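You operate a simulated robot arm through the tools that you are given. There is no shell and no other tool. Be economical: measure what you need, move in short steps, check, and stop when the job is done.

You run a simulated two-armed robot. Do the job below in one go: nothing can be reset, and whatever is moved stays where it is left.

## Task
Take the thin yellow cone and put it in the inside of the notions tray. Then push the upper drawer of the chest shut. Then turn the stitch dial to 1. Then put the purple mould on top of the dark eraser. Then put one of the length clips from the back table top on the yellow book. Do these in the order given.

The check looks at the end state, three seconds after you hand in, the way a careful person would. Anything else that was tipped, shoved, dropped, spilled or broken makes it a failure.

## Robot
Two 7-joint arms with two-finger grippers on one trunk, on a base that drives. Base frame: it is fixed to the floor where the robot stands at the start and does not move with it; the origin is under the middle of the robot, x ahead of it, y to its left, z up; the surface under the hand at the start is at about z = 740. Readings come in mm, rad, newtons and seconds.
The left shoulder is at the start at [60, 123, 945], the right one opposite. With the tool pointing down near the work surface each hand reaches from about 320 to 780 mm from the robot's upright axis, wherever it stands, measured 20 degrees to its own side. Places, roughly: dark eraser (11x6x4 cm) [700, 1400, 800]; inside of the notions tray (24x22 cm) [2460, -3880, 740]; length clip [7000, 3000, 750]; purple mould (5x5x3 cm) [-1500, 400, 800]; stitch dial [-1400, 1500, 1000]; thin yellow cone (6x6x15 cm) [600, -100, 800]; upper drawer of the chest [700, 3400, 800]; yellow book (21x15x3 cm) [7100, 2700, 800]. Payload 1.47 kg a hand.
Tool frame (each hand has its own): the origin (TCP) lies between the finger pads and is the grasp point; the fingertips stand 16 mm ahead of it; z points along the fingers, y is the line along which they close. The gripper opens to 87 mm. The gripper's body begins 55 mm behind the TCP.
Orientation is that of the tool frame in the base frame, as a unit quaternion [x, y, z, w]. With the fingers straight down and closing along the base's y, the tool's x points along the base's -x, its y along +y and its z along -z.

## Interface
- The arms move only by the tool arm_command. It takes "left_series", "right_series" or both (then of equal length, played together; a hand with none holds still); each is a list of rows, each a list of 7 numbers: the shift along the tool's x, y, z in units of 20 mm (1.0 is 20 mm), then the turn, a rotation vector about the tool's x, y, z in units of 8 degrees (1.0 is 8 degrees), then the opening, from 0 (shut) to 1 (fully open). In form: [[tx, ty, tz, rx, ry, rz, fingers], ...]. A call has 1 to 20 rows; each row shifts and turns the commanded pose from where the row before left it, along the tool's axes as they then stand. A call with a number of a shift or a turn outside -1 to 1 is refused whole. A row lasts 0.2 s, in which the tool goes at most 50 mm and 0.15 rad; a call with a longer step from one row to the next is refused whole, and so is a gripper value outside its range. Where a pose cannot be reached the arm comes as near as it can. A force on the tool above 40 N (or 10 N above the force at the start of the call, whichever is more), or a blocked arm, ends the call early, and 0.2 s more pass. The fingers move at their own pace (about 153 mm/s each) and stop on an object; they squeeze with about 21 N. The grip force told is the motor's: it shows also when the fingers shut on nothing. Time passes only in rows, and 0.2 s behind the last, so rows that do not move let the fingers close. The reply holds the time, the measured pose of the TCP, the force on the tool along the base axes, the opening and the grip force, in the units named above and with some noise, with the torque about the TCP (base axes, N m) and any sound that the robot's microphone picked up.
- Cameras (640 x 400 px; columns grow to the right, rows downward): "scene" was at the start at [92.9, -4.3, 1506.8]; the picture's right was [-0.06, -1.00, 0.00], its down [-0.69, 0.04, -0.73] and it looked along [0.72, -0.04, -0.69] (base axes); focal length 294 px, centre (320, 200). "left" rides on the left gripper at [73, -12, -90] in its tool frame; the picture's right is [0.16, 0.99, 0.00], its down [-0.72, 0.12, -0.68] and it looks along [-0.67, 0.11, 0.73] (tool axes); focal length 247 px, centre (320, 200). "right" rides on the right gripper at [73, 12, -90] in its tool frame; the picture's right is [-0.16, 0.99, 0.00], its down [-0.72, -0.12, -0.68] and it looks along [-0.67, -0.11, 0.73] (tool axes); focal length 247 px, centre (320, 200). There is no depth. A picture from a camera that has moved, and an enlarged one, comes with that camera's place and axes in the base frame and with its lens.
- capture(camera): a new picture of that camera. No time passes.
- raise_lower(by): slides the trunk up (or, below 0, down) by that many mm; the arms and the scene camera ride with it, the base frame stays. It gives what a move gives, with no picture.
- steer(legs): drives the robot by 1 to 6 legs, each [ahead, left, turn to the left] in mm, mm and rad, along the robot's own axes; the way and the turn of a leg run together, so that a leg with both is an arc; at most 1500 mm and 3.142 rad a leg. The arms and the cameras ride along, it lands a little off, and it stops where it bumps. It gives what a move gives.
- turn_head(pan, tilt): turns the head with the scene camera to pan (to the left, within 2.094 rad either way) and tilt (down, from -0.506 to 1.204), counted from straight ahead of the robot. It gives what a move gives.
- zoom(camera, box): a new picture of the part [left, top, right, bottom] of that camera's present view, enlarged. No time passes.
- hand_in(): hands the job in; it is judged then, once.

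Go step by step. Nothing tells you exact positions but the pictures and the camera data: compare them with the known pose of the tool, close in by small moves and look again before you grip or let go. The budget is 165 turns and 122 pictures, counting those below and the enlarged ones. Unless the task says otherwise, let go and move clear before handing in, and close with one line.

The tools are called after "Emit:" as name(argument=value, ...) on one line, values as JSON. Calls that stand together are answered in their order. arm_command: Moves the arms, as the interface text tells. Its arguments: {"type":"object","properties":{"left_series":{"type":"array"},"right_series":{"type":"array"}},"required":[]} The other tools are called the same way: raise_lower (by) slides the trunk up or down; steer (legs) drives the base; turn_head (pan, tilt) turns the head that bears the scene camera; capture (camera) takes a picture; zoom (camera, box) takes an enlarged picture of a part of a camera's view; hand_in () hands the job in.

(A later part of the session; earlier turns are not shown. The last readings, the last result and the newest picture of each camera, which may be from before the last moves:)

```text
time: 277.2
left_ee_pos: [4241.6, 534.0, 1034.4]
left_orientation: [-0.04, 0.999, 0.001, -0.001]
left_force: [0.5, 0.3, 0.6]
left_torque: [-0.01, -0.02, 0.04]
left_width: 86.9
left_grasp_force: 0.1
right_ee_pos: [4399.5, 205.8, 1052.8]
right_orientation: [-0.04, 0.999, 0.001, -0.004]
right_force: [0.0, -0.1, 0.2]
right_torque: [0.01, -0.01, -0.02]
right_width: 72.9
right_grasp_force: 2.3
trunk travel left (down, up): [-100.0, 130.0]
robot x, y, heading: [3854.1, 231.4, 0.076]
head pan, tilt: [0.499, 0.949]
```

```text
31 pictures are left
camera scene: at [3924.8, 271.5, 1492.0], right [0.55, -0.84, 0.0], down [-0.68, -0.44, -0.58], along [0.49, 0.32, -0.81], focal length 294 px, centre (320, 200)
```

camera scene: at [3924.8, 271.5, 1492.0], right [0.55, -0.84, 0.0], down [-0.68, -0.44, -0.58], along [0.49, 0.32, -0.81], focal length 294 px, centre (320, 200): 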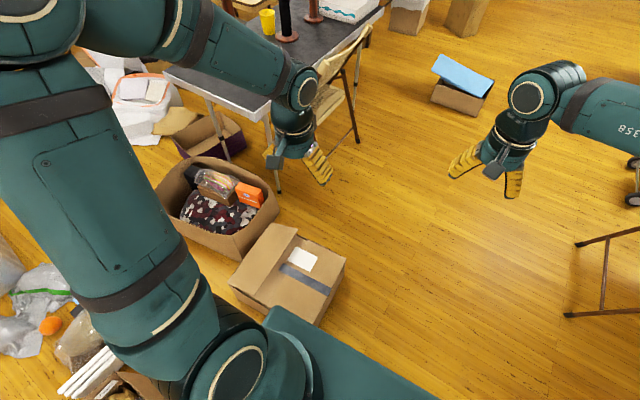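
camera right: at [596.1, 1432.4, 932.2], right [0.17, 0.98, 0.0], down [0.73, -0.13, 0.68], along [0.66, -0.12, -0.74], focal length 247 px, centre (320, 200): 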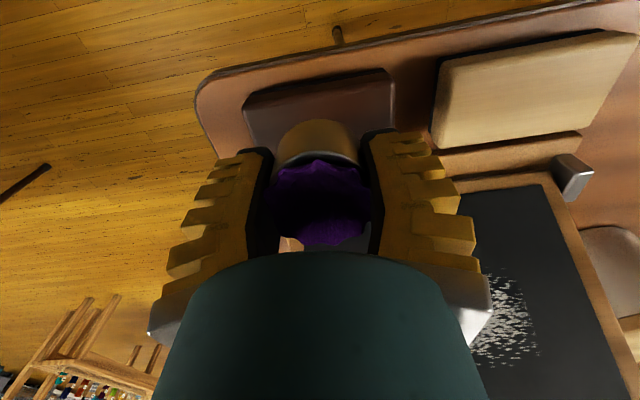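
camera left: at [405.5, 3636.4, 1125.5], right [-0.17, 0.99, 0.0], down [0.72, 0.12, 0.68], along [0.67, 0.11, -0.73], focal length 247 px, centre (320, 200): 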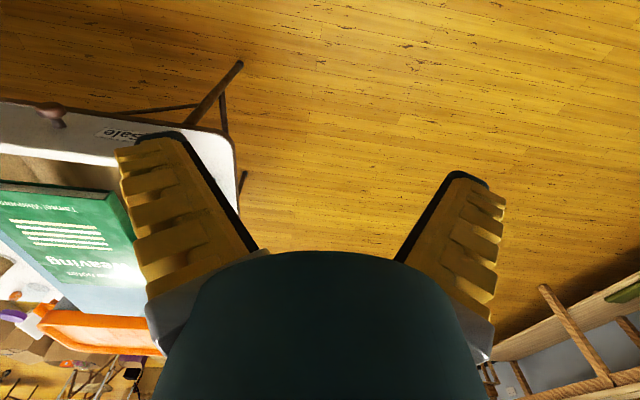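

The taped box is just at my front left; I've stopped by it. I back off, shift right, and go on along y≈-80.

Emit:
steer(legs=[[-60, 0, 0], [0, -310, -0.08], [1000, 0, 0]])

Emit:
steer(legs=[[950, 0, 0]])

Emit:
turn_head(pan=0.75, tilt=0.35)

Emit:
capture(camera="scene")

```text
time: 286.0
left_ee_pos: [5246.7, 167.7, 1034.4]
left_orientation: [0.008, 1.0, 0.0, -0.001]
left_force: [-0.6, -0.4, 0.0]
left_torque: [0.0, -0.01, -0.02]
left_width: 86.8
left_grasp_force: 0.1
right_ee_pos: [5374.2, -174.6, 1051.9]
right_orientation: [0.007, 1.0, 0.001, -0.005]
right_force: [-0.7, -0.5, 0.2]
right_torque: [-0.04, 0.01, 0.01]
right_width: 73.1
right_grasp_force: 1.9
trunk travel left (down, up): [-100.0, 130.0]
robot x, y, heading: [4831.2, -96.1, -0.018]
head pan, tilt: [0.499, 0.949]
```

```text
time: 291.0
left_ee_pos: [6207.1, 141.8, 1035.7]
left_orientation: [0.013, 1.0, 0.0, -0.001]
left_force: [0.5, -0.2, -0.7]
left_torque: [0.0, 0.0, 0.0]
left_width: 86.9
left_grasp_force: 0.0
right_ee_pos: [6329.6, -200.8, 1053.8]
right_orientation: [0.012, 1.0, 0.002, -0.005]
right_force: [-0.1, -0.5, -0.3]
right_torque: [0.02, 0.02, 0.0]
right_width: 73.1
right_grasp_force: 2.6
trunk travel left (down, up): [-100.0, 130.0]
robot x, y, heading: [5787.1, -115.7, -0.027]
head pan, tilt: [0.499, 0.949]
```

```text
time: 292.0
left_ee_pos: [6206.4, 142.4, 1035.9]
left_orientation: [0.014, 1.0, 0.0, 0.0]
left_force: [0.2, 0.2, 0.3]
left_torque: [0.02, 0.01, -0.01]
left_width: 87.4
left_grasp_force: 0.1
right_ee_pos: [6329.0, -200.8, 1052.3]
right_orientation: [0.013, 1.0, 0.001, -0.004]
right_force: [0.0, -0.5, -0.8]
right_torque: [0.01, -0.01, 0.02]
right_width: 73.1
right_grasp_force: 2.1
trunk travel left (down, up): [-100.0, 130.0]
robot x, y, heading: [5788.6, -118.5, -0.028]
head pan, tilt: [0.75, 0.351]
```

```text
30 pictures are left
camera scene: at [5868.5, -56.7, 1543.0], right [0.66, -0.75, 0.0], down [-0.26, -0.23, -0.94], along [0.7, 0.62, -0.34], focal length 294 px, centre (320, 200)
```

scene: 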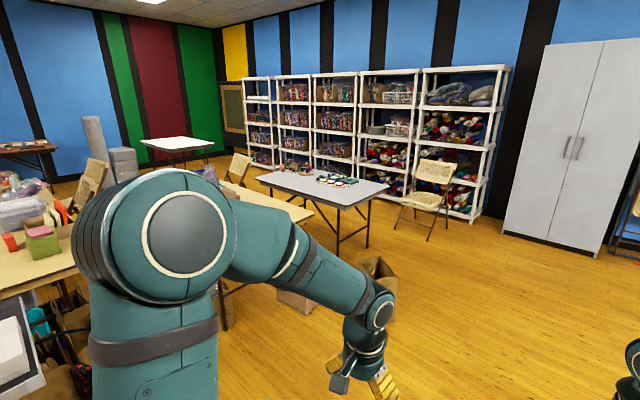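

The left arm hides the back table. I turn the robot to face it and look again.

Emit:
steer(legs=[[0, 0, 1.15]])

Emit:
turn_head(pan=0, tilt=0.35)

Emit:
capture(camera="scene")

Emit:
zoom(camera="scene", box=[200, 120, 440, 270])

```text
time: 295.3
left_ee_pos: [5727.6, 371.2, 1035.1]
left_orientation: [-0.528, 0.85, 0.0, 0.0]
left_force: [-0.6, 0.3, 0.2]
left_torque: [0.0, 0.01, -0.01]
left_width: 86.8
left_grasp_force: 0.0
right_ee_pos: [6090.0, 337.0, 1054.0]
right_orientation: [-0.527, 0.85, -0.001, -0.004]
right_force: [0.1, 0.7, 0.2]
right_torque: [0.03, 0.01, 0.0]
right_width: 73.3
right_grasp_force: 2.7
trunk travel left (down, up): [-100.0, 130.0]
robot x, y, heading: [5788.5, -117.1, 1.106]
head pan, tilt: [0.75, 0.351]
```

```text
time: 296.4
left_ee_pos: [5727.3, 370.2, 1035.4]
left_orientation: [-0.527, 0.85, 0.0, 0.0]
left_force: [0.1, -0.2, 0.1]
left_torque: [0.0, 0.01, 0.02]
left_width: 86.9
left_grasp_force: 0.0
right_ee_pos: [6091.0, 338.4, 1052.0]
right_orientation: [-0.527, 0.85, -0.002, -0.004]
right_force: [1.2, -0.9, 0.4]
right_torque: [0.01, 0.03, -0.05]
right_width: 73.0
right_grasp_force: 2.3
trunk travel left (down, up): [-100.0, 130.0]
robot x, y, heading: [5789.9, -121.5, 1.109]
head pan, tilt: [0.0, 0.351]
```

```text
29 pictures are left
camera scene: at [5834.5, -25.7, 1543.1], right [0.9, -0.44, 0.0], down [-0.15, -0.31, -0.94], along [0.42, 0.84, -0.34], focal length 294 px, centre (320, 200)
```

scene: 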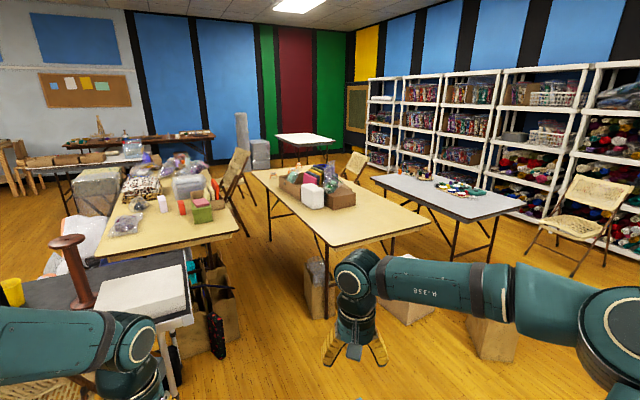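

```text
2.67 times, centred on (320, 195) of scene
camera zoom: at [5834.5, -25.7, 1543.1], right [0.9, -0.44, 0.0], down [-0.15, -0.31, -0.94], along [0.42, 0.84, -0.34], focal length 785 px, centre (320, 213)
```

zoom: 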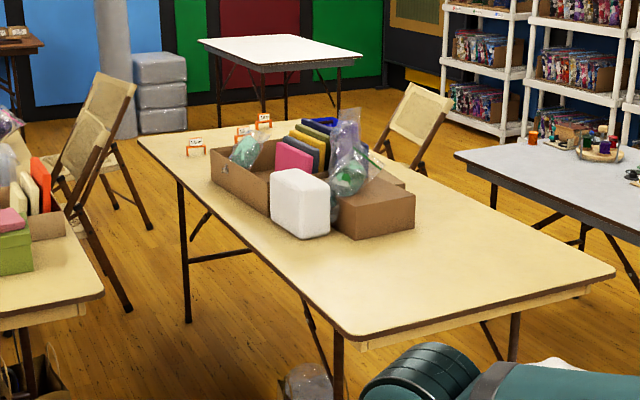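

Now it's clear: three orange clips stand at the far-left end of the back table (x 6546–7299, y 1231–3056), best reached from behind. I go round the grey table: along y≈-150, then up between the grey table and the chair.

Emit:
steer(legs=[[0, 0, -1.109], [0, -50, 0], [1300, 0, 0]])

Emit:
steer(legs=[[1340, 0, 0], [0, 0, 1.571]])

Emit:
turn_head(pan=0, tilt=0.6)

Emit:
capture(camera="scene")

```text
time: 306.6
left_ee_pos: [7543.4, 108.7, 1035.7]
left_orientation: [0.0, 1.0, 0.0, 0.0]
left_force: [-0.1, 1.0, -0.3]
left_torque: [0.02, 0.03, 0.0]
left_width: 87.0
left_grasp_force: 0.1
right_ee_pos: [7674.1, -231.2, 1052.4]
right_orientation: [0.0, 1.0, 0.0, -0.004]
right_force: [0.1, 0.3, -0.3]
right_torque: [0.01, 0.01, 0.01]
right_width: 72.8
right_grasp_force: 2.9
trunk travel left (down, up): [-100.0, 130.0]
robot x, y, heading: [7130.8, -161.3, -0.003]
head pan, tilt: [0.0, 0.351]
```

```text
time: 317.1
left_ee_pos: [8190.8, 247.2, 1035.0]
left_orientation: [-0.704, 0.71, 0.001, 0.0]
left_force: [-0.6, 0.0, -0.1]
left_torque: [-0.01, 0.01, 0.01]
left_width: 86.7
left_grasp_force: 0.1
right_ee_pos: [8530.8, 375.7, 1052.5]
right_orientation: [-0.704, 0.71, -0.002, -0.004]
right_force: [-0.9, -0.1, 0.4]
right_torque: [0.01, 0.0, 0.0]
right_width: 73.0
right_grasp_force: 2.3
trunk travel left (down, up): [-100.0, 130.0]
robot x, y, heading: [8457.7, -165.9, 1.562]
head pan, tilt: [0.0, 0.351]
```

```text
time: 317.8
left_ee_pos: [8190.5, 245.2, 1035.6]
left_orientation: [-0.704, 0.71, 0.0, 0.0]
left_force: [0.0, 0.7, 0.5]
left_torque: [0.01, -0.05, -0.02]
left_width: 86.9
left_grasp_force: 0.1
right_ee_pos: [8532.4, 375.3, 1052.7]
right_orientation: [-0.704, 0.711, -0.002, -0.004]
right_force: [0.9, 0.4, 0.0]
right_torque: [0.0, 0.0, 0.02]
right_width: 73.0
right_grasp_force: 1.8
trunk travel left (down, up): [-100.0, 130.0]
robot x, y, heading: [8459.6, -167.7, 1.563]
head pan, tilt: [0.0, 0.6]
```

```text
27 pictures are left
camera scene: at [8460.4, -69.3, 1520.4], right [1.0, -0.01, 0.0], down [-0.01, -0.56, -0.83], along [0.01, 0.83, -0.56], focal length 294 px, centre (320, 200)
```

scene: 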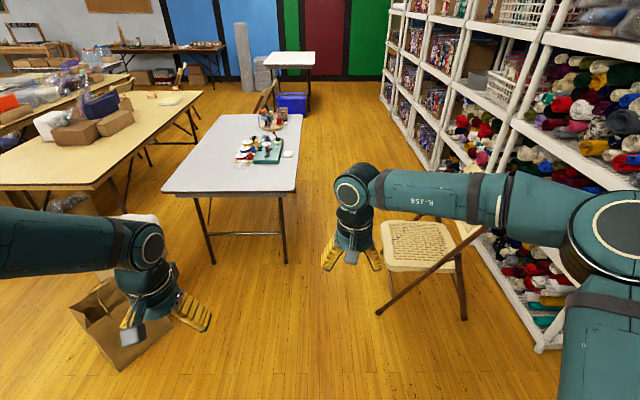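

The gap beside that chair is too narrow, so it's safer to reach the table's far end from the other side of the room. I turn round and go back along the free lane.

Emit:
steer(legs=[[0, 0, 1.571], [1500, 0, 0], [1300, 0, 0]])

```text
time: 335.6
left_ee_pos: [5194.0, -518.4, 1035.1]
left_orientation: [1.0, 0.023, 0.001, 0.0]
left_force: [-0.6, 0.0, -0.4]
left_torque: [-0.02, -0.01, 0.03]
left_width: 87.1
left_grasp_force: 0.1
right_ee_pos: [5047.2, -186.0, 1051.9]
right_orientation: [1.0, 0.023, 0.004, 0.0]
right_force: [-0.5, -0.1, 0.0]
right_torque: [0.0, 0.0, -0.01]
right_width: 73.1
right_grasp_force: 2.5
trunk travel left (down, up): [-100.0, 130.0]
robot x, y, heading: [5593.5, -227.6, -3.096]
head pan, tilt: [0.0, 0.6]
```

Emit:
steer(legs=[[0, 170, 0]])

```text
time: 337.0
left_ee_pos: [5197.2, -590.7, 1035.2]
left_orientation: [1.0, 0.022, 0.0, -0.001]
left_force: [0.2, -0.4, -0.8]
left_torque: [0.04, 0.01, -0.02]
left_width: 86.6
left_grasp_force: 0.0
right_ee_pos: [5049.1, -256.1, 1052.5]
right_orientation: [1.0, 0.021, 0.004, 0.0]
right_force: [0.8, -1.0, -0.4]
right_torque: [0.04, 0.01, -0.01]
right_width: 73.0
right_grasp_force: 2.6
trunk travel left (down, up): [-100.0, 130.0]
robot x, y, heading: [5598.8, -301.2, -3.098]
head pan, tilt: [0.0, 0.6]
stopped in leg 1: the robot was blocked; the commanded pose is now the measured one
```

I shifted the wrong way and was blocked on my left. I look there before moving.

Emit:
turn_head(pan=1.2, tilt=0.9)

Emit:
capture(camera="scene")

```text
time: 338.4
left_ee_pos: [5197.4, -586.9, 1035.8]
left_orientation: [1.0, 0.021, 0.001, 0.0]
left_force: [0.2, 0.0, 0.0]
left_torque: [0.05, 0.0, 0.0]
left_width: 87.0
left_grasp_force: 0.0
right_ee_pos: [5049.4, -253.0, 1051.2]
right_orientation: [1.0, 0.021, 0.005, 0.0]
right_force: [0.5, 0.4, 0.4]
right_torque: [0.01, 0.03, -0.01]
right_width: 73.0
right_grasp_force: 2.6
trunk travel left (down, up): [-100.0, 130.0]
robot x, y, heading: [5593.6, -299.4, -3.095]
head pan, tilt: [1.201, 0.901]
```

```text
26 pictures are left
camera scene: at [5562.6, -369.5, 1495.5], right [-0.95, 0.32, 0.0], down [0.25, 0.74, -0.62], along [-0.2, -0.59, -0.78], focal length 294 px, centre (320, 200)
```

scene: 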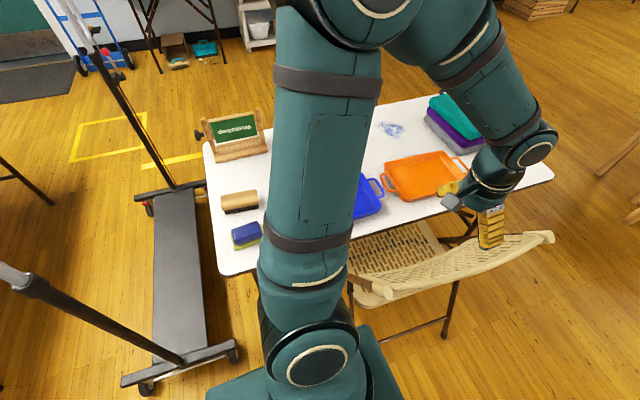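

A chair stands right beside me; the base just touched and stopped. I move right, away from it, and carry on along the lane.

Emit:
steer(legs=[[0, -260, 0]])

Emit:
capture(camera="scene")

```text
time: 341.2
left_ee_pos: [5184.5, -323.5, 1035.1]
left_orientation: [1.0, 0.018, 0.0, 0.0]
left_force: [0.9, 0.3, 1.1]
left_torque: [-0.01, 0.0, -0.01]
left_width: 86.8
left_grasp_force: 0.1
right_ee_pos: [5040.6, 11.4, 1052.8]
right_orientation: [1.0, 0.017, 0.004, 0.001]
right_force: [0.5, -0.1, 0.1]
right_torque: [-0.02, 0.01, 0.0]
right_width: 73.0
right_grasp_force: 2.1
trunk travel left (down, up): [-100.0, 130.0]
robot x, y, heading: [5586.0, -39.8, -3.106]
head pan, tilt: [1.201, 0.901]
```

```text
25 pictures are left
camera scene: at [5551.5, -108.8, 1495.5], right [-0.94, 0.33, 0.0], down [0.26, 0.74, -0.62], along [-0.2, -0.59, -0.78], focal length 294 px, centre (320, 200)
```

scene: 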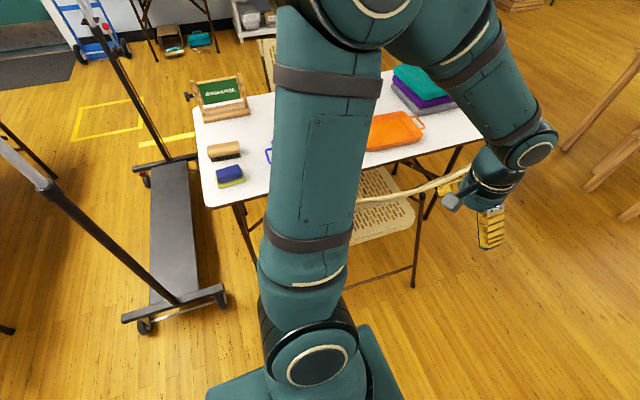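

Emit:
steer(legs=[[0, 0, -0.036], [1440, 0, 0]])

```text
time: 348.8
left_ee_pos: [3737.4, -296.2, 1034.3]
left_orientation: [1.0, -0.007, 0.0, -0.001]
left_force: [0.4, 0.1, 0.4]
left_torque: [0.01, -0.01, 0.03]
left_width: 87.0
left_grasp_force: 0.1
right_ee_pos: [3608.8, 46.3, 1053.2]
right_orientation: [1.0, -0.008, 0.005, 0.001]
right_force: [0.7, -0.5, -0.5]
right_torque: [0.01, 0.02, -0.01]
right_width: 73.1
right_grasp_force: 2.5
trunk travel left (down, up): [-100.0, 130.0]
robot x, y, heading: [4151.5, -28.6, 3.123]
head pan, tilt: [1.201, 0.901]
```

Emit:
steer(legs=[[0, 0, -0.084], [1358, 0, 0], [0, 0, -0.566], [1274, 0, 0], [0, 0, -0.902]])

Emit:
turn_head(pan=-0.35, tilt=0.35)

Emit:
capture(camera="scene")

```text
time: 366.0
left_ee_pos: [1531.7, 1280.3, 1036.0]
left_orientation: [-0.7, 0.714, 0.0, 0.001]
left_force: [0.3, -0.2, 0.6]
left_torque: [0.02, 0.0, -0.01]
left_width: 87.1
left_grasp_force: 0.0
right_ee_pos: [1872.8, 1405.8, 1052.0]
right_orientation: [-0.7, 0.714, -0.002, -0.004]
right_force: [-0.1, -0.4, 0.2]
right_torque: [-0.01, 0.0, -0.01]
right_width: 73.3
right_grasp_force: 2.4
trunk travel left (down, up): [-100.0, 130.0]
robot x, y, heading: [1795.7, 863.0, 1.552]
head pan, tilt: [1.201, 0.901]
```

```text
time: 367.6
left_ee_pos: [1531.0, 1280.3, 1034.8]
left_orientation: [-0.7, 0.714, 0.0, 0.0]
left_force: [0.0, 0.2, 0.8]
left_torque: [-0.01, 0.02, 0.02]
left_width: 87.1
left_grasp_force: 0.0
right_ee_pos: [1872.1, 1406.1, 1053.2]
right_orientation: [-0.7, 0.714, -0.002, -0.004]
right_force: [0.2, 0.6, 0.2]
right_torque: [-0.01, 0.0, -0.04]
right_width: 73.1
right_grasp_force: 2.6
trunk travel left (down, up): [-100.0, 130.0]
robot x, y, heading: [1792.0, 866.8, 1.556]
head pan, tilt: [-0.351, 0.351]
```

```text
24 pictures are left
camera scene: at [1828.9, 961.1, 1543.1], right [0.93, -0.36, 0.0], down [-0.12, -0.32, -0.94], along [0.34, 0.88, -0.34], focal length 294 px, centre (320, 200)
```

scene: 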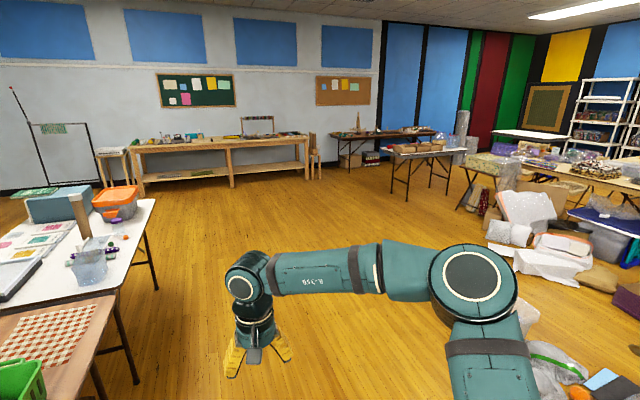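

A clear lane runs between the small table (y≤4850) and the back-wall tables (y≥6000). I drive up to y≈5400 and turn along it.

Emit:
steer(legs=[[1500, 0, 0], [1500, 0, 0], [1500, 0, 0], [0, 0, -1.556]])

Emit:
turn_head(pan=0, tilt=0.35)

Emit:
capture(camera="scene")

```text
time: 393.0
left_ee_pos: [1893.5, 5716.8, 1035.1]
left_orientation: [-0.073, 0.997, 0.0, 0.0]
left_force: [-0.3, -0.3, -0.2]
left_torque: [0.01, -0.02, -0.04]
left_width: 87.0
left_grasp_force: 0.1
right_ee_pos: [2075.0, 5401.4, 1052.7]
right_orientation: [-0.073, 0.997, 0.0, -0.004]
right_force: [-0.9, -0.1, 0.2]
right_torque: [0.0, -0.01, 0.0]
right_width: 73.2
right_grasp_force: 2.3
trunk travel left (down, up): [-100.0, 130.0]
robot x, y, heading: [1524.1, 5387.9, 0.147]
head pan, tilt: [-0.351, 0.351]
```

```text
time: 393.8
left_ee_pos: [1894.8, 5718.0, 1035.7]
left_orientation: [-0.073, 0.997, 0.0, 0.0]
left_force: [0.1, -0.2, 0.0]
left_torque: [0.03, -0.04, -0.02]
left_width: 86.9
left_grasp_force: 0.0
right_ee_pos: [2075.1, 5399.9, 1052.7]
right_orientation: [-0.073, 0.997, 0.001, -0.005]
right_force: [0.5, 0.0, 0.1]
right_torque: [-0.01, 0.01, 0.02]
right_width: 73.0
right_grasp_force: 2.4
trunk travel left (down, up): [-100.0, 130.0]
robot x, y, heading: [1527.9, 5389.0, 0.154]
head pan, tilt: [0.0, 0.351]
```

```text
23 pictures are left
camera scene: at [1628.5, 5403.9, 1543.1], right [0.15, -0.99, 0.0], down [-0.34, -0.05, -0.94], along [0.93, 0.14, -0.34], focal length 294 px, centre (320, 200)
```

scene: 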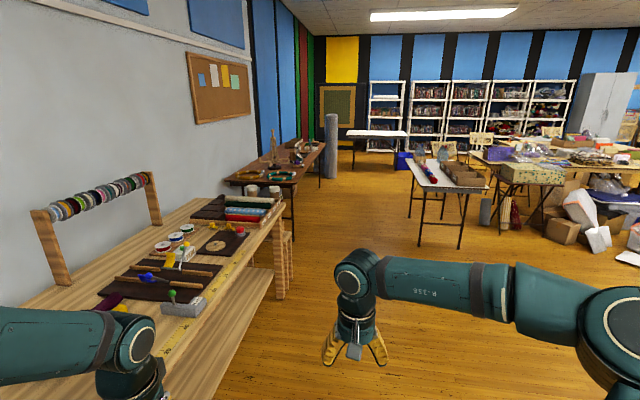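

Heading drifted a bit. I straighten, shift right from the bench and go on in checked steps.

Emit:
steer(legs=[[0, -60, -0.154], [1300, 0, 0]])

```text
time: 401.1
left_ee_pos: [3223.7, 5606.5, 1036.1]
left_orientation: [-0.004, 1.0, 0.0, 0.0]
left_force: [0.8, 0.1, 0.2]
left_torque: [-0.02, 0.04, -0.03]
left_width: 86.8
left_grasp_force: 0.1
right_ee_pos: [3358.7, 5267.1, 1052.1]
right_orientation: [-0.005, 1.0, 0.0, -0.004]
right_force: [0.5, -0.4, -1.0]
right_torque: [-0.02, 0.0, 0.03]
right_width: 73.1
right_grasp_force: 2.5
trunk travel left (down, up): [-100.0, 130.0]
robot x, y, heading: [2811.2, 5330.6, 0.008]
head pan, tilt: [0.0, 0.351]
```

Emit:
steer(legs=[[0, 0, 0.084], [1194, 0, 0], [0, 0, -0.092]])

Emit:
capture(camera="scene")

```text
time: 408.2
left_ee_pos: [4426.0, 5716.8, 1036.4]
left_orientation: [-0.001, 1.0, 0.0, 0.0]
left_force: [-0.4, -1.2, 0.1]
left_torque: [-0.01, 0.01, 0.02]
left_width: 87.0
left_grasp_force: 0.0
right_ee_pos: [4559.0, 5377.2, 1051.9]
right_orientation: [-0.002, 1.0, 0.001, -0.004]
right_force: [-1.2, -0.8, 1.0]
right_torque: [0.02, 0.01, -0.01]
right_width: 73.0
right_grasp_force: 2.3
trunk travel left (down, up): [-100.0, 130.0]
robot x, y, heading: [4018.0, 5443.6, 0.003]
head pan, tilt: [0.0, 0.351]
```

```text
22 pictures are left
camera scene: at [4119.0, 5444.9, 1543.1], right [0.0, -1.0, 0.0], down [-0.34, 0.0, -0.94], along [0.94, 0.0, -0.34], focal length 294 px, centre (320, 200)
```

scene: 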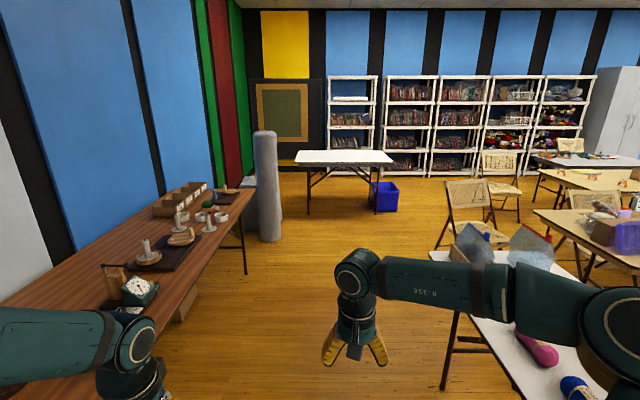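

Chairs stand around the back table; I zoom in to map them.

Emit:
zoom(camera="scene", box=[420, 130, 640, 270])

```text
2.86 times, centred on (530, 200) of scene
camera zoom: at [4119.0, 5444.9, 1543.1], right [0.0, -1.0, 0.0], down [-0.34, 0.0, -0.94], along [0.94, 0.0, -0.34], focal length 841 px, centre (-280, 200)
```

zoom: 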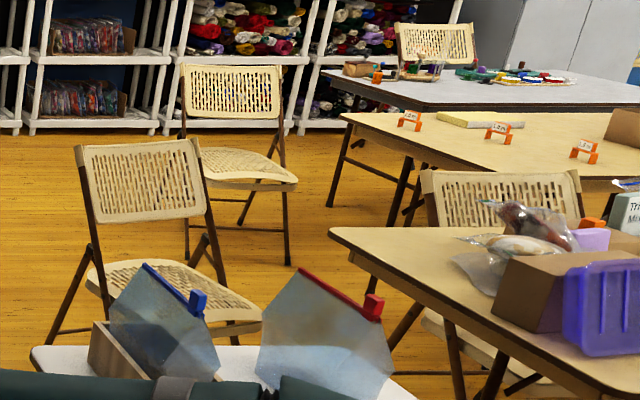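

The layout is clear: clips at the table's far end, the yellow book flat just behind them, chairs at about (6800,3950) and (7750,3100). I'll stand between the chairs at about (7240,3430) facing -y. First along the lane.

Emit:
steer(legs=[[1480, 0, 0], [1420, 0, 0], [0, 0, -1.574]])

Emit:
turn_head(pan=0, tilt=0.55)

Emit:
capture(camera="scene")

```text
time: 425.9
left_ee_pos: [7113.4, 4930.0, 1035.9]
left_orientation: [0.737, 0.676, 0.0, 0.0]
left_force: [0.9, 0.1, 1.6]
left_torque: [0.0, -0.03, -0.02]
left_width: 86.6
left_grasp_force: 0.1
right_ee_pos: [6762.2, 4826.7, 1053.1]
right_orientation: [0.737, 0.676, 0.003, -0.002]
right_force: [-0.3, -0.7, 0.2]
right_torque: [0.01, -0.02, -0.01]
right_width: 72.8
right_grasp_force: 1.9
trunk travel left (down, up): [-100.0, 130.0]
robot x, y, heading: [6878.3, 5363.7, -1.653]
head pan, tilt: [0.0, 0.351]
```

```text
time: 426.6
left_ee_pos: [7113.6, 4930.6, 1036.5]
left_orientation: [0.737, 0.676, 0.0, 0.0]
left_force: [-0.2, -0.3, -1.1]
left_torque: [0.0, -0.01, 0.0]
left_width: 86.9
left_grasp_force: 0.1
right_ee_pos: [6763.2, 4826.8, 1052.5]
right_orientation: [0.737, 0.676, 0.003, -0.002]
right_force: [-0.5, 0.2, -0.2]
right_torque: [-0.04, 0.01, 0.01]
right_width: 73.1
right_grasp_force: 1.8
trunk travel left (down, up): [-100.0, 130.0]
robot x, y, heading: [6875.7, 5364.3, -1.653]
head pan, tilt: [0.0, 0.55]
```

```text
20 pictures are left
camera scene: at [6870.1, 5265.4, 1524.9], right [-1.0, 0.08, 0.0], down [0.04, 0.52, -0.85], along [-0.07, -0.85, -0.52], focal length 294 px, centre (320, 200)
```

scene: 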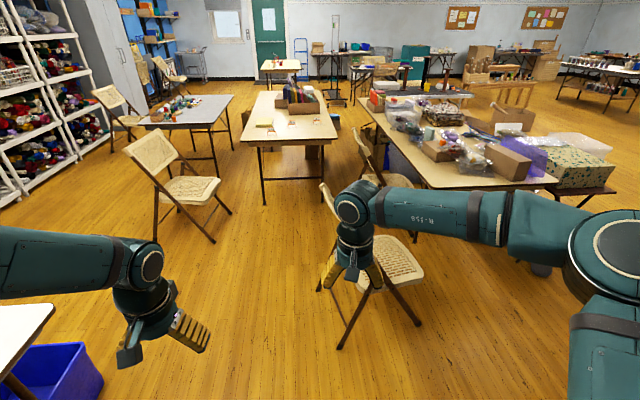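

From here the lane between chair feet (x≈6770) and (x≈7500+) is clear and leads straight to the table end (y≈3090). I align on x≈7160 and go in, checking on the way.

Emit:
steer(legs=[[0, 0, 0.082], [0, 285, 0]])

```text
time: 430.3
left_ee_pos: [7439.5, 4950.4, 1036.3]
left_orientation: [0.709, 0.706, 0.0, 0.001]
left_force: [0.1, -0.4, -0.5]
left_torque: [-0.02, 0.02, 0.0]
left_width: 87.1
left_grasp_force: 0.1
right_ee_pos: [7099.5, 4819.8, 1053.1]
right_orientation: [0.709, 0.706, 0.003, -0.002]
right_force: [0.0, 0.6, 0.2]
right_torque: [-0.01, 0.02, -0.01]
right_width: 73.1
right_grasp_force: 2.7
trunk travel left (down, up): [-100.0, 130.0]
robot x, y, heading: [7168.3, 5362.1, -1.582]
head pan, tilt: [0.0, 0.55]
```

Emit:
steer(legs=[[0, 0, 0.011], [1000, 0, 0]])

Emit:
capture(camera="scene")

```text
time: 435.7
left_ee_pos: [7475.8, 3976.2, 1035.6]
left_orientation: [0.696, 0.718, 0.0, 0.0]
left_force: [-0.4, -0.7, -0.3]
left_torque: [0.01, 0.03, 0.0]
left_width: 87.0
left_grasp_force: 0.1
right_ee_pos: [7140.6, 3833.0, 1052.0]
right_orientation: [0.695, 0.719, 0.004, -0.002]
right_force: [0.0, -0.7, 0.0]
right_torque: [0.0, -0.02, -0.04]
right_width: 73.1
right_grasp_force: 2.1
trunk travel left (down, up): [-100.0, 130.0]
robot x, y, heading: [7186.5, 4378.4, -1.537]
head pan, tilt: [0.0, 0.55]
```

```text
19 pictures are left
camera scene: at [7194.2, 4279.3, 1524.8], right [-1.0, -0.03, 0.0], down [-0.02, 0.52, -0.85], along [0.03, -0.85, -0.52], focal length 294 px, centre (320, 200)
```

scene: 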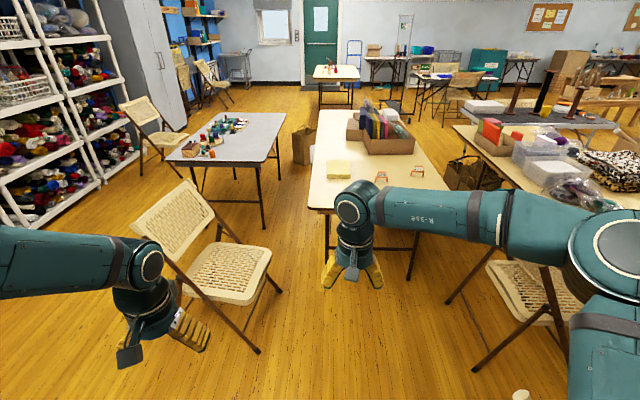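

Book seen at about (7143,2665), clips at (6889,2757), (6672,2686), and one near (7100,2940) behind the hand. I shift right slightly and go in 880.

Emit:
steer(legs=[[0, -45, -0.036], [500, 0, 0]])

```text
time: 439.3
left_ee_pos: [7415.4, 3474.1, 1036.1]
left_orientation: [0.708, 0.706, 0.0, -0.001]
left_force: [1.1, 0.2, 0.6]
left_torque: [0.03, -0.01, -0.04]
left_width: 86.8
left_grasp_force: 0.1
right_ee_pos: [7076.1, 3341.1, 1052.6]
right_orientation: [0.708, 0.706, 0.004, -0.003]
right_force: [-0.4, -0.7, -0.7]
right_torque: [0.03, 0.02, -0.01]
right_width: 73.0
right_grasp_force: 2.7
trunk travel left (down, up): [-100.0, 130.0]
robot x, y, heading: [7146.0, 3880.0, -1.574]
head pan, tilt: [0.0, 0.55]
```

Emit:
steer(legs=[[430, 0, 0]])

Emit:
turn_head(pan=0, tilt=0.85)

Emit:
capture(camera="scene")

Emit:
capture(camera="right")

```text
time: 441.9
left_ee_pos: [7410.1, 3039.3, 1035.6]
left_orientation: [0.71, 0.704, 0.0, 0.0]
left_force: [0.5, -0.4, 0.5]
left_torque: [-0.01, -0.01, 0.04]
left_width: 86.7
left_grasp_force: 0.0
right_ee_pos: [7068.9, 2909.3, 1052.8]
right_orientation: [0.71, 0.704, 0.004, -0.002]
right_force: [-0.5, -0.4, -0.1]
right_torque: [0.03, 0.04, 0.0]
right_width: 73.2
right_grasp_force: 2.5
trunk travel left (down, up): [-100.0, 130.0]
robot x, y, heading: [7141.3, 3451.8, -1.582]
head pan, tilt: [0.0, 0.55]
```

```text
time: 442.8
left_ee_pos: [7409.2, 3039.7, 1035.4]
left_orientation: [0.711, 0.703, 0.0, 0.0]
left_force: [0.3, -0.9, -0.3]
left_torque: [0.04, -0.01, 0.0]
left_width: 86.8
left_grasp_force: 0.0
right_ee_pos: [7069.5, 2910.8, 1053.2]
right_orientation: [0.71, 0.704, 0.003, -0.002]
right_force: [-0.4, 0.2, 0.5]
right_torque: [0.0, -0.04, -0.04]
right_width: 73.3
right_grasp_force: 2.1
trunk travel left (down, up): [-100.0, 130.0]
robot x, y, heading: [7143.2, 3454.7, -1.576]
head pan, tilt: [0.0, 0.85]
```

```text
18 pictures are left
camera scene: at [7142.1, 3366.4, 1499.5], right [-1.0, 0.01, 0.0], down [0.01, 0.75, -0.66], along [-0.01, -0.66, -0.75], focal length 294 px, centre (320, 200)
```

scene: 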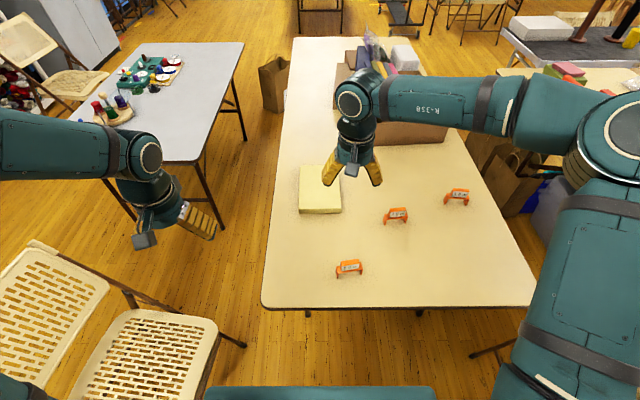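

```text
17 pictures are left
camera right: at [7081.2, 2982.1, 1142.5], right [0.99, -0.17, 0.0], down [-0.12, -0.73, 0.67], along [-0.11, -0.67, -0.74], focal length 247 px, centre (320, 200)
```

right: 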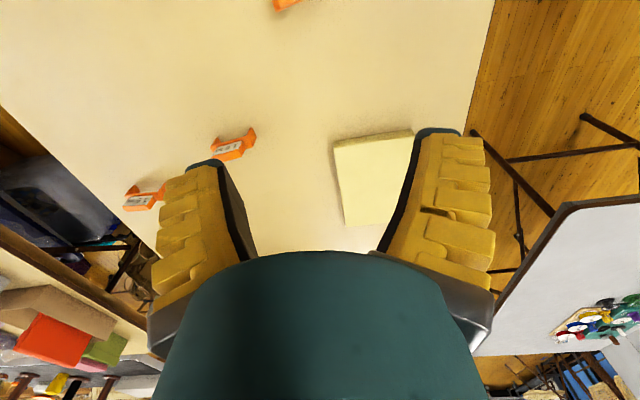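

Emit:
zoom(camera="scene", box=[290, 150, 420, 290])

```text
2.86 times, centred on (355, 220) of scene
camera zoom: at [7142.1, 3366.4, 1499.5], right [-1.0, 0.01, 0.0], down [0.01, 0.75, -0.66], along [-0.01, -0.66, -0.75], focal length 841 px, centre (220, 143)
```

zoom: 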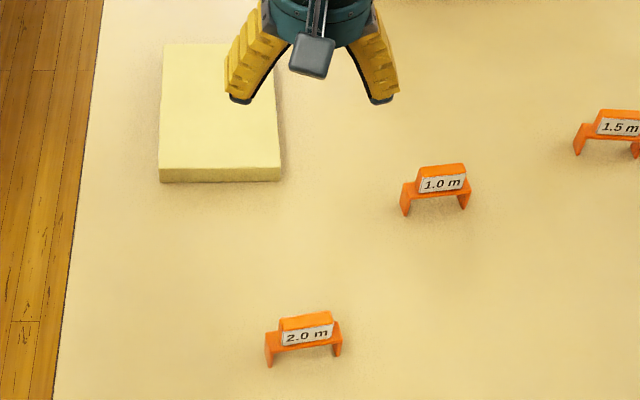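

The clip marked 2.0 m is a bridge with a thin tab on top; it stands at about (7055,2972), tab z≈765–800, turned ~8°. I move above it and turn the hand 82° to grip the tab across its thickness.

Emit:
arm_command(right_series=[[0.8, -0.2, 0.7, 0, 0, 0.95, 0.7], [0.8, 0, 0.7, 0, 0, 0.95, 0.7], [0, 0, 0.7, 0, 0, 0.95, 0.7], [0, 0, 0.7, 0, 0, 0.95, 0.7], [0, 0, 0.7, 0, 0, 0.95, 0.7], [0, 0, 0.7, 0, 0, 0.95, 0.7], [0, 0, 0.7, 0, 0, 0.95, 0.7], [0, 0, 0.7, 0, 0, 0.95, 0.7], [0, 0, 0.7, 0, 0, 0.95, 0.7], [0, 0, 0.7, 0, 0, 0.95, 0.7], [0, 0, 0, 0, 0, 0.7, 0.7], [0, 0, 0, 0, 0, 0, 0.7]])

Emit:
capture(camera="right")

Emit:
zoom(camera="scene", box=[290, 150, 420, 290])

```text
time: 445.4
left_ee_pos: [7410.1, 3038.9, 1035.5]
left_orientation: [0.711, 0.703, 0.0, 0.0]
left_force: [-0.4, 0.1, 0.3]
left_torque: [-0.01, -0.03, -0.01]
left_width: 86.9
left_grasp_force: 0.0
right_ee_pos: [7065.9, 2943.0, 913.8]
right_orientation: [0.998, 0.068, 0.001, -0.004]
right_force: [0.1, -0.2, -0.3]
right_torque: [-0.04, -0.01, -0.04]
right_width: 65.2
right_grasp_force: 3.6
trunk travel left (down, up): [-100.0, 130.0]
robot x, y, heading: [7143.7, 3452.5, -1.579]
head pan, tilt: [0.0, 0.85]
```

```text
15 pictures are left
camera right: at [7140.0, 2939.7, 1002.7], right [-0.02, -1.0, -0.01], down [-0.73, 0.01, 0.68], along [-0.68, 0.02, -0.73], focal length 247 px, centre (320, 200)
```

right: 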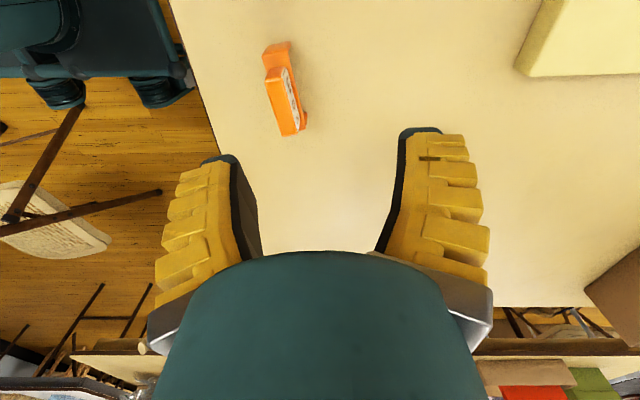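

```text
2.86 times, centred on (355, 220) of scene
camera zoom: at [7142.1, 3366.4, 1499.4], right [-1.0, 0.01, 0.0], down [0.01, 0.75, -0.66], along [-0.01, -0.66, -0.75], focal length 841 px, centre (220, 143)
```

zoom: 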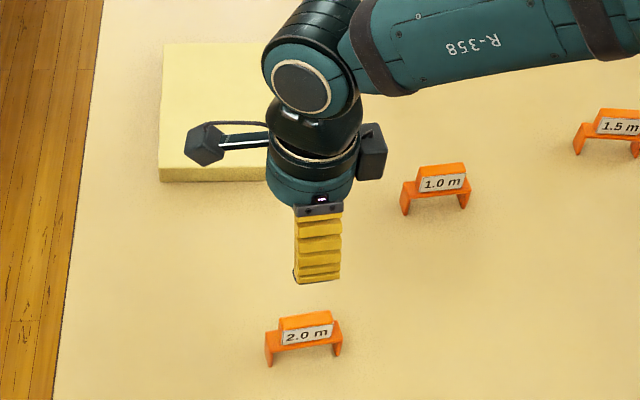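

Tab top at about (7061,2975,805), axis ≈13°. I shift 32 mm towards me, trim the turn by 5° and go down around it.

Emit:
arm_command(right_series=[[0, -0.8, 0, 0, 0, -0.3, 0.6], [0, -0.82, 0, 0, 0, -0.3, 0.6], [0, 0, 1, 0, 0, 0, 0.6], [0, 0, 1, 0, 0, 0, 0.6], [0, 0, 1, 0, 0, 0, 0.6], [0, 0, 1, 0, 0, 0, 0.6], [0, 0, 1, 0, 0, 0, 0.6], [0, 0, 0.9, 0, 0, 0, 0.6], [0, 0, 0, 0, 0, 0, 0.6]])

Emit:
capture(camera="right")

Emit:
zoom(camera="scene", box=[310, 200, 400, 290])

```text
time: 447.4
left_ee_pos: [7410.3, 3040.1, 1034.4]
left_orientation: [0.711, 0.703, 0.0, 0.001]
left_force: [-0.1, -0.9, -1.3]
left_torque: [-0.02, 0.03, 0.01]
left_width: 86.8
left_grasp_force: 0.2
right_ee_pos: [7059.7, 2977.3, 795.8]
right_orientation: [0.994, 0.11, 0.0, -0.004]
right_force: [0.4, -0.4, 0.7]
right_torque: [0.01, 0.03, -0.03]
right_width: 57.5
right_grasp_force: 3.7
trunk travel left (down, up): [-100.0, 130.0]
robot x, y, heading: [7144.3, 3457.4, -1.578]
head pan, tilt: [0.0, 0.85]
```

```text
13 pictures are left
camera right: at [7134.2, 2979.8, 884.9], right [0.06, -1.0, -0.01], down [-0.73, -0.05, 0.68], along [-0.68, -0.04, -0.73], focal length 247 px, centre (320, 200)
```

right: 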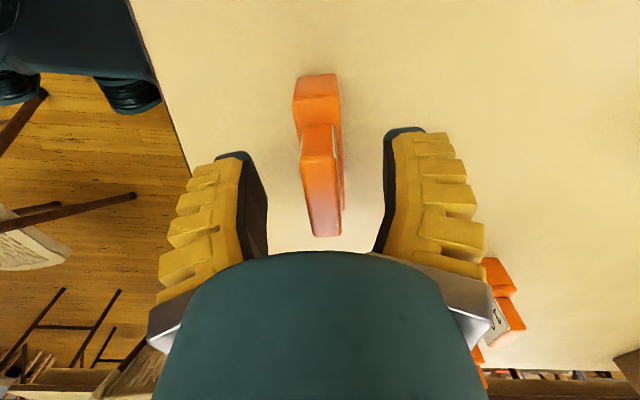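

```text
4.44 times, centred on (355, 245) of scene
camera zoom: at [7142.1, 3366.6, 1499.4], right [-1.0, 0.01, 0.0], down [0.01, 0.75, -0.66], along [-0.01, -0.66, -0.75], focal length 1308 px, centre (164, 0)
```

zoom: 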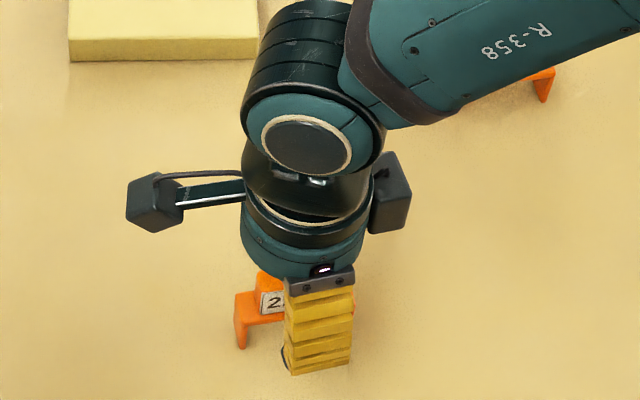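

Tab is centred between the pads. I close.

Emit:
arm_command(right_series=[[0, 0, 0.2, 0, 0, 0, 0.6], [0, 0, 0, 0, 0, 0, 0.3], [0, 0, 0, 0, 0, 0, 0], [0, 0, 0, 0, 0, 0, 0], [0, 0, 0, 0, 0, 0, 0]])

Emit:
arm_command(right_series=[[0, 0, -0.5, 0, 0, 0, 0], [0, 0, -1, 0, 0, 0, 0], [0, 0, -1, 0, 0, 0, 0], [0, 0, -1, 0, 0, 0, 0], [0, 0, -1, 0, 0, 0, 0], [0, 0, 0, 0, 0, 0, 0]])

Emit:
capture(camera="right")

```text
time: 448.6
left_ee_pos: [7409.9, 3040.3, 1036.0]
left_orientation: [0.711, 0.703, -0.001, 0.0]
left_force: [-0.5, 0.4, -0.4]
left_torque: [0.0, 0.0, 0.01]
left_width: 86.8
left_grasp_force: 0.1
right_ee_pos: [7060.9, 2975.6, 792.3]
right_orientation: [0.994, 0.111, 0.002, -0.002]
right_force: [0.0, -0.7, 5.6]
right_torque: [-0.03, 0.01, -0.02]
right_width: 11.3
right_grasp_force: 21.1
trunk travel left (down, up): [-100.0, 130.0]
robot x, y, heading: [7141.5, 3454.9, -1.584]
head pan, tilt: [0.0, 0.85]
```

```text
time: 449.9
left_ee_pos: [7410.0, 3040.7, 1036.0]
left_orientation: [0.711, 0.703, 0.0, 0.0]
left_force: [0.2, -0.4, -0.2]
left_torque: [0.01, 0.02, 0.0]
left_width: 87.2
left_grasp_force: 0.1
right_ee_pos: [7060.8, 2976.3, 882.0]
right_orientation: [0.994, 0.11, 0.001, -0.003]
right_force: [-1.1, -0.2, -0.5]
right_torque: [-0.02, -0.03, 0.03]
right_width: 8.7
right_grasp_force: 20.9
trunk travel left (down, up): [-100.0, 130.0]
robot x, y, heading: [7143.2, 3454.1, -1.583]
head pan, tilt: [0.0, 0.85]
```

```text
11 pictures are left
camera right: at [7134.4, 2980.0, 970.5], right [0.06, -1.0, -0.01], down [-0.73, -0.05, 0.68], along [-0.68, -0.04, -0.73], focal length 247 px, centre (320, 200)
```

right: 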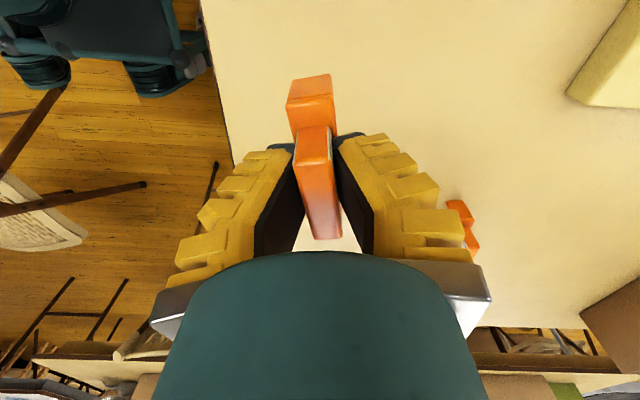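

The clip is held. I carry it over the book towards (7132,2720) at this height.

Emit:
arm_command(right_series=[[0.048, 0.948, 0, 0, 0, 0, 0], [0.048, 0.948, 0, 0, 0, 0, 0], [0.048, 0.948, 0, 0, 0, 0, 0], [0.048, 0.948, 0, 0, 0, 0, 0], [0.048, 0.948, 0, 0, 0, 0, 0], [0.048, 0.948, 0, 0, 0, 0, 0], [0.048, 0.948, 0, 0, 0, 0, 0], [0.048, 0.948, 0, 0, 0, 0, 0], [0.048, 0.948, 0, 0, 0, 0, 0], [0.048, 0.948, 0, 0, 0, 0, 0], [0.048, 0.948, 0, 0, 0, 0, 0], [0.048, 0.948, 0, 0, 0, 0, 0], [0.048, 0.948, 0, 0, 0, 0, 0], [0.048, 0.948, 0, 0, 0, 0, 0], [0, 0, 0, 0, 0, 0, 0]])

Emit:
zoom(camera="scene", box=[270, 140, 400, 280])

Emit:
capture(camera="right")

```text
time: 453.1
left_ee_pos: [7409.5, 3039.3, 1036.0]
left_orientation: [0.711, 0.703, 0.0, 0.0]
left_force: [-0.2, 0.0, -0.1]
left_torque: [0.0, 0.01, 0.02]
left_width: 86.7
left_grasp_force: 0.0
right_ee_pos: [7133.9, 2718.0, 880.3]
right_orientation: [0.994, 0.111, 0.002, -0.005]
right_force: [0.0, 0.2, 0.2]
right_torque: [0.0, -0.01, 0.0]
right_width: 8.3
right_grasp_force: 21.0
trunk travel left (down, up): [-100.0, 130.0]
robot x, y, heading: [7140.6, 3450.7, -1.581]
head pan, tilt: [0.0, 0.85]
```

```text
2.86 times, centred on (335, 210) of scene
camera zoom: at [7141.3, 3366.6, 1499.5], right [-1.0, 0.01, 0.0], down [0.01, 0.75, -0.66], along [-0.01, -0.66, -0.75], focal length 841 px, centre (277, 171)
```

zoom: 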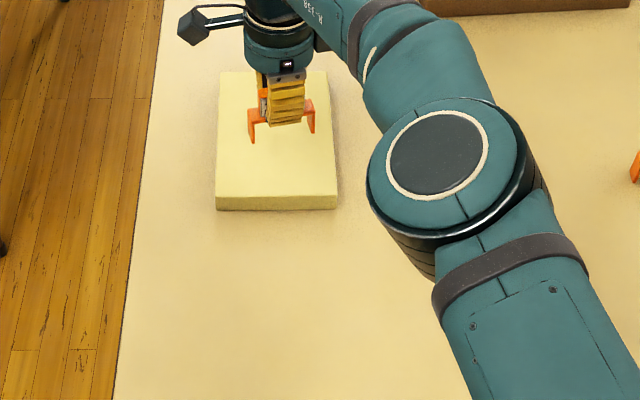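

```text
9 pictures are left
camera right: at [7207.1, 2721.5, 969.3], right [0.06, -1.0, -0.01], down [-0.73, -0.05, 0.68], along [-0.68, -0.04, -0.73], focal length 247 px, centre (320, 200)
```

right: 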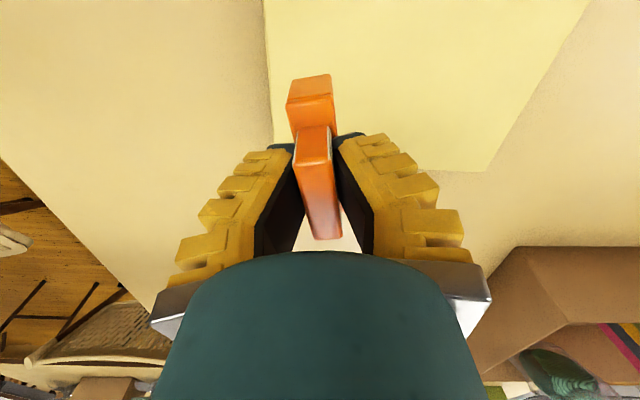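

Over the book, about 43 mm inside its near edge. I go 8 mm further in and lower slowly.

Emit:
arm_command(right_series=[[0, 0.4, 0, 0, 0, 0, 0], [0, 0, 0.8, 0, 0, 0, 0], [0, 0, 0.8, 0, 0, 0, 0], [0, 0, 0.6, 0, 0, 0, 0], [0, 0, 0.2, 0, 0, 0, 0], [0, 0, 0, 0, 0, 0, 0]])

Emit:
arm_command(right_series=[[0, 0, 0.15, 0, 0, 0, 0], [0, 0, 0, 0, 0, 0, 0]])

Emit:
zoom(camera="scene", box=[290, 150, 350, 220])

```text
time: 454.6
left_ee_pos: [7411.1, 3040.8, 1034.9]
left_orientation: [0.711, 0.703, 0.0, 0.0]
left_force: [-0.3, -0.7, -0.3]
left_torque: [-0.01, -0.04, 0.0]
left_width: 86.9
left_grasp_force: 0.1
right_ee_pos: [7134.0, 2718.1, 832.4]
right_orientation: [0.994, 0.109, 0.0, -0.004]
right_force: [0.3, -0.8, 0.0]
right_torque: [-0.01, 0.0, -0.02]
right_width: 8.6
right_grasp_force: 21.3
right hand out of reach, approached as far as the arm can: row 1
trunk travel left (down, up): [-100.0, 130.0]
robot x, y, heading: [7144.3, 3450.5, -1.583]
head pan, tilt: [0.0, 0.85]
```

```text
time: 455.1
left_ee_pos: [7410.2, 3040.0, 1035.9]
left_orientation: [0.711, 0.703, 0.0, 0.0]
left_force: [-0.6, 0.0, -1.0]
left_torque: [-0.01, 0.05, -0.02]
left_width: 87.0
left_grasp_force: 0.0
right_ee_pos: [7135.2, 2718.9, 829.6]
right_orientation: [0.994, 0.111, 0.001, -0.003]
right_force: [-0.1, -0.1, -0.3]
right_torque: [-0.01, 0.0, 0.02]
right_width: 8.8
right_grasp_force: 20.5
trunk travel left (down, up): [-100.0, 130.0]
robot x, y, heading: [7140.1, 3455.7, -1.578]
head pan, tilt: [0.0, 0.85]
```

```text
5.71 times, centred on (320, 185) of scene
camera zoom: at [7142.1, 3366.4, 1499.4], right [-1.0, 0.01, 0.0], down [0.01, 0.75, -0.66], along [-0.01, -0.66, -0.75], focal length 1682 px, centre (320, 286)
```

zoom: 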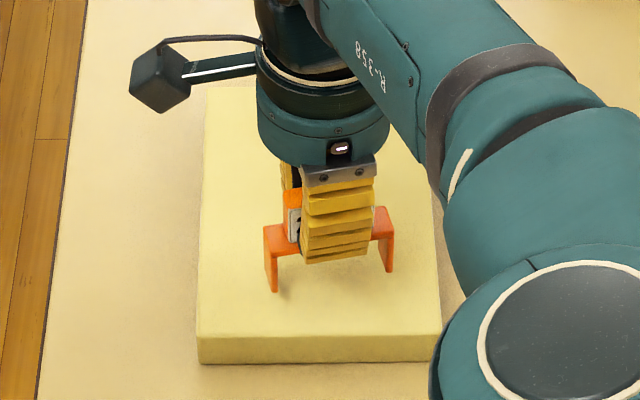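

Emit:
arm_command(right_series=[[0, 0, 0.15, 0, 0, 0, 0], [0, 0, 0, 0, 0, 0, 0]])

Emit:
arm_command(right_series=[[0, 0, 0.15, 0, 0, 0, 0], [0, 0, 0, 0, 0, 0, 0]])

Emit:
arm_command(right_series=[[0, 0, 0.1, 0, 0, 0, 0], [0, 0, 0, 0, 0, 0, 0]])

```text
time: 455.8
left_ee_pos: [7409.5, 3040.0, 1035.8]
left_orientation: [0.711, 0.703, -0.001, 0.0]
left_force: [0.3, 0.0, -0.1]
left_torque: [-0.01, 0.01, -0.05]
left_width: 87.2
left_grasp_force: 0.0
right_ee_pos: [7134.5, 2718.6, 825.5]
right_orientation: [0.994, 0.11, 0.0, -0.003]
right_force: [-0.5, -0.6, -0.9]
right_torque: [-0.03, -0.01, 0.0]
right_width: 8.7
right_grasp_force: 21.2
trunk travel left (down, up): [-100.0, 130.0]
robot x, y, heading: [7139.4, 3454.1, -1.577]
head pan, tilt: [0.0, 0.85]
```

```text
time: 456.4
left_ee_pos: [7410.1, 3038.2, 1035.7]
left_orientation: [0.71, 0.704, 0.0, 0.0]
left_force: [1.1, 0.5, 0.1]
left_torque: [-0.01, 0.0, 0.01]
left_width: 87.0
left_grasp_force: 0.0
right_ee_pos: [7133.0, 2718.8, 822.8]
right_orientation: [0.994, 0.11, 0.0, -0.003]
right_force: [0.2, -1.1, 0.5]
right_torque: [-0.02, 0.02, -0.02]
right_width: 8.7
right_grasp_force: 21.4
trunk travel left (down, up): [-100.0, 130.0]
robot x, y, heading: [7141.2, 3453.6, -1.578]
head pan, tilt: [0.0, 0.85]
```

```text
time: 456.9
left_ee_pos: [7410.8, 3040.3, 1035.7]
left_orientation: [0.71, 0.704, 0.001, 0.0]
left_force: [0.6, -0.2, 0.0]
left_torque: [0.0, 0.0, -0.01]
left_width: 87.0
left_grasp_force: 0.1
right_ee_pos: [7133.5, 2719.4, 821.3]
right_orientation: [0.994, 0.111, 0.0, -0.004]
right_force: [0.8, 0.7, 1.4]
right_torque: [0.01, -0.06, 0.01]
right_width: 9.6
right_grasp_force: 21.0
trunk travel left (down, up): [-100.0, 130.0]
robot x, y, heading: [7144.4, 3455.8, -1.577]
head pan, tilt: [0.0, 0.85]
```

Slight contact begins; one more small step.

Emit:
arm_command(right_series=[[0, 0, 0.1, 0, 0, 0, 0], [0, 0, 0, 0, 0, 0, 0]])

Emit:
zoom(camera="scene", box=[290, 150, 350, 220])

```text
time: 457.6
left_ee_pos: [7410.4, 3041.9, 1036.5]
left_orientation: [0.711, 0.703, -0.001, 0.0]
left_force: [0.9, 0.4, -0.1]
left_torque: [0.01, -0.04, -0.04]
left_width: 87.0
left_grasp_force: 0.0
right_ee_pos: [7133.5, 2720.1, 820.0]
right_orientation: [0.994, 0.11, 0.001, -0.003]
right_force: [-2.8, -2.1, 8.5]
right_torque: [-0.02, 0.06, 0.06]
right_width: 12.9
right_grasp_force: 21.0
trunk travel left (down, up): [-100.0, 130.0]
robot x, y, heading: [7141.8, 3452.3, -1.576]
head pan, tilt: [0.0, 0.85]
```

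```text
5.71 times, centred on (320, 185) of scene
camera zoom: at [7141.9, 3367.1, 1499.5], right [-1.0, 0.01, 0.0], down [0.01, 0.75, -0.66], along [-0.01, -0.66, -0.75], focal length 1682 px, centre (320, 286)
```

zoom: 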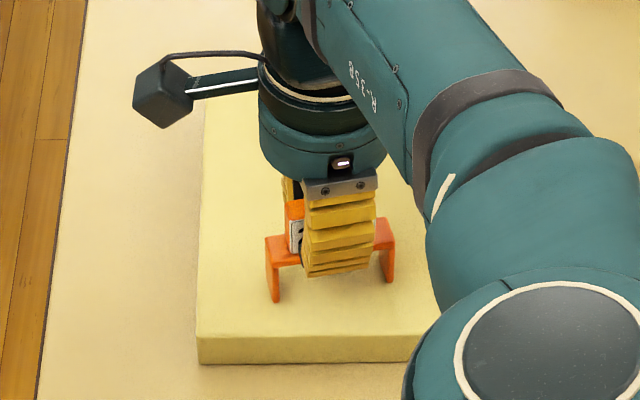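

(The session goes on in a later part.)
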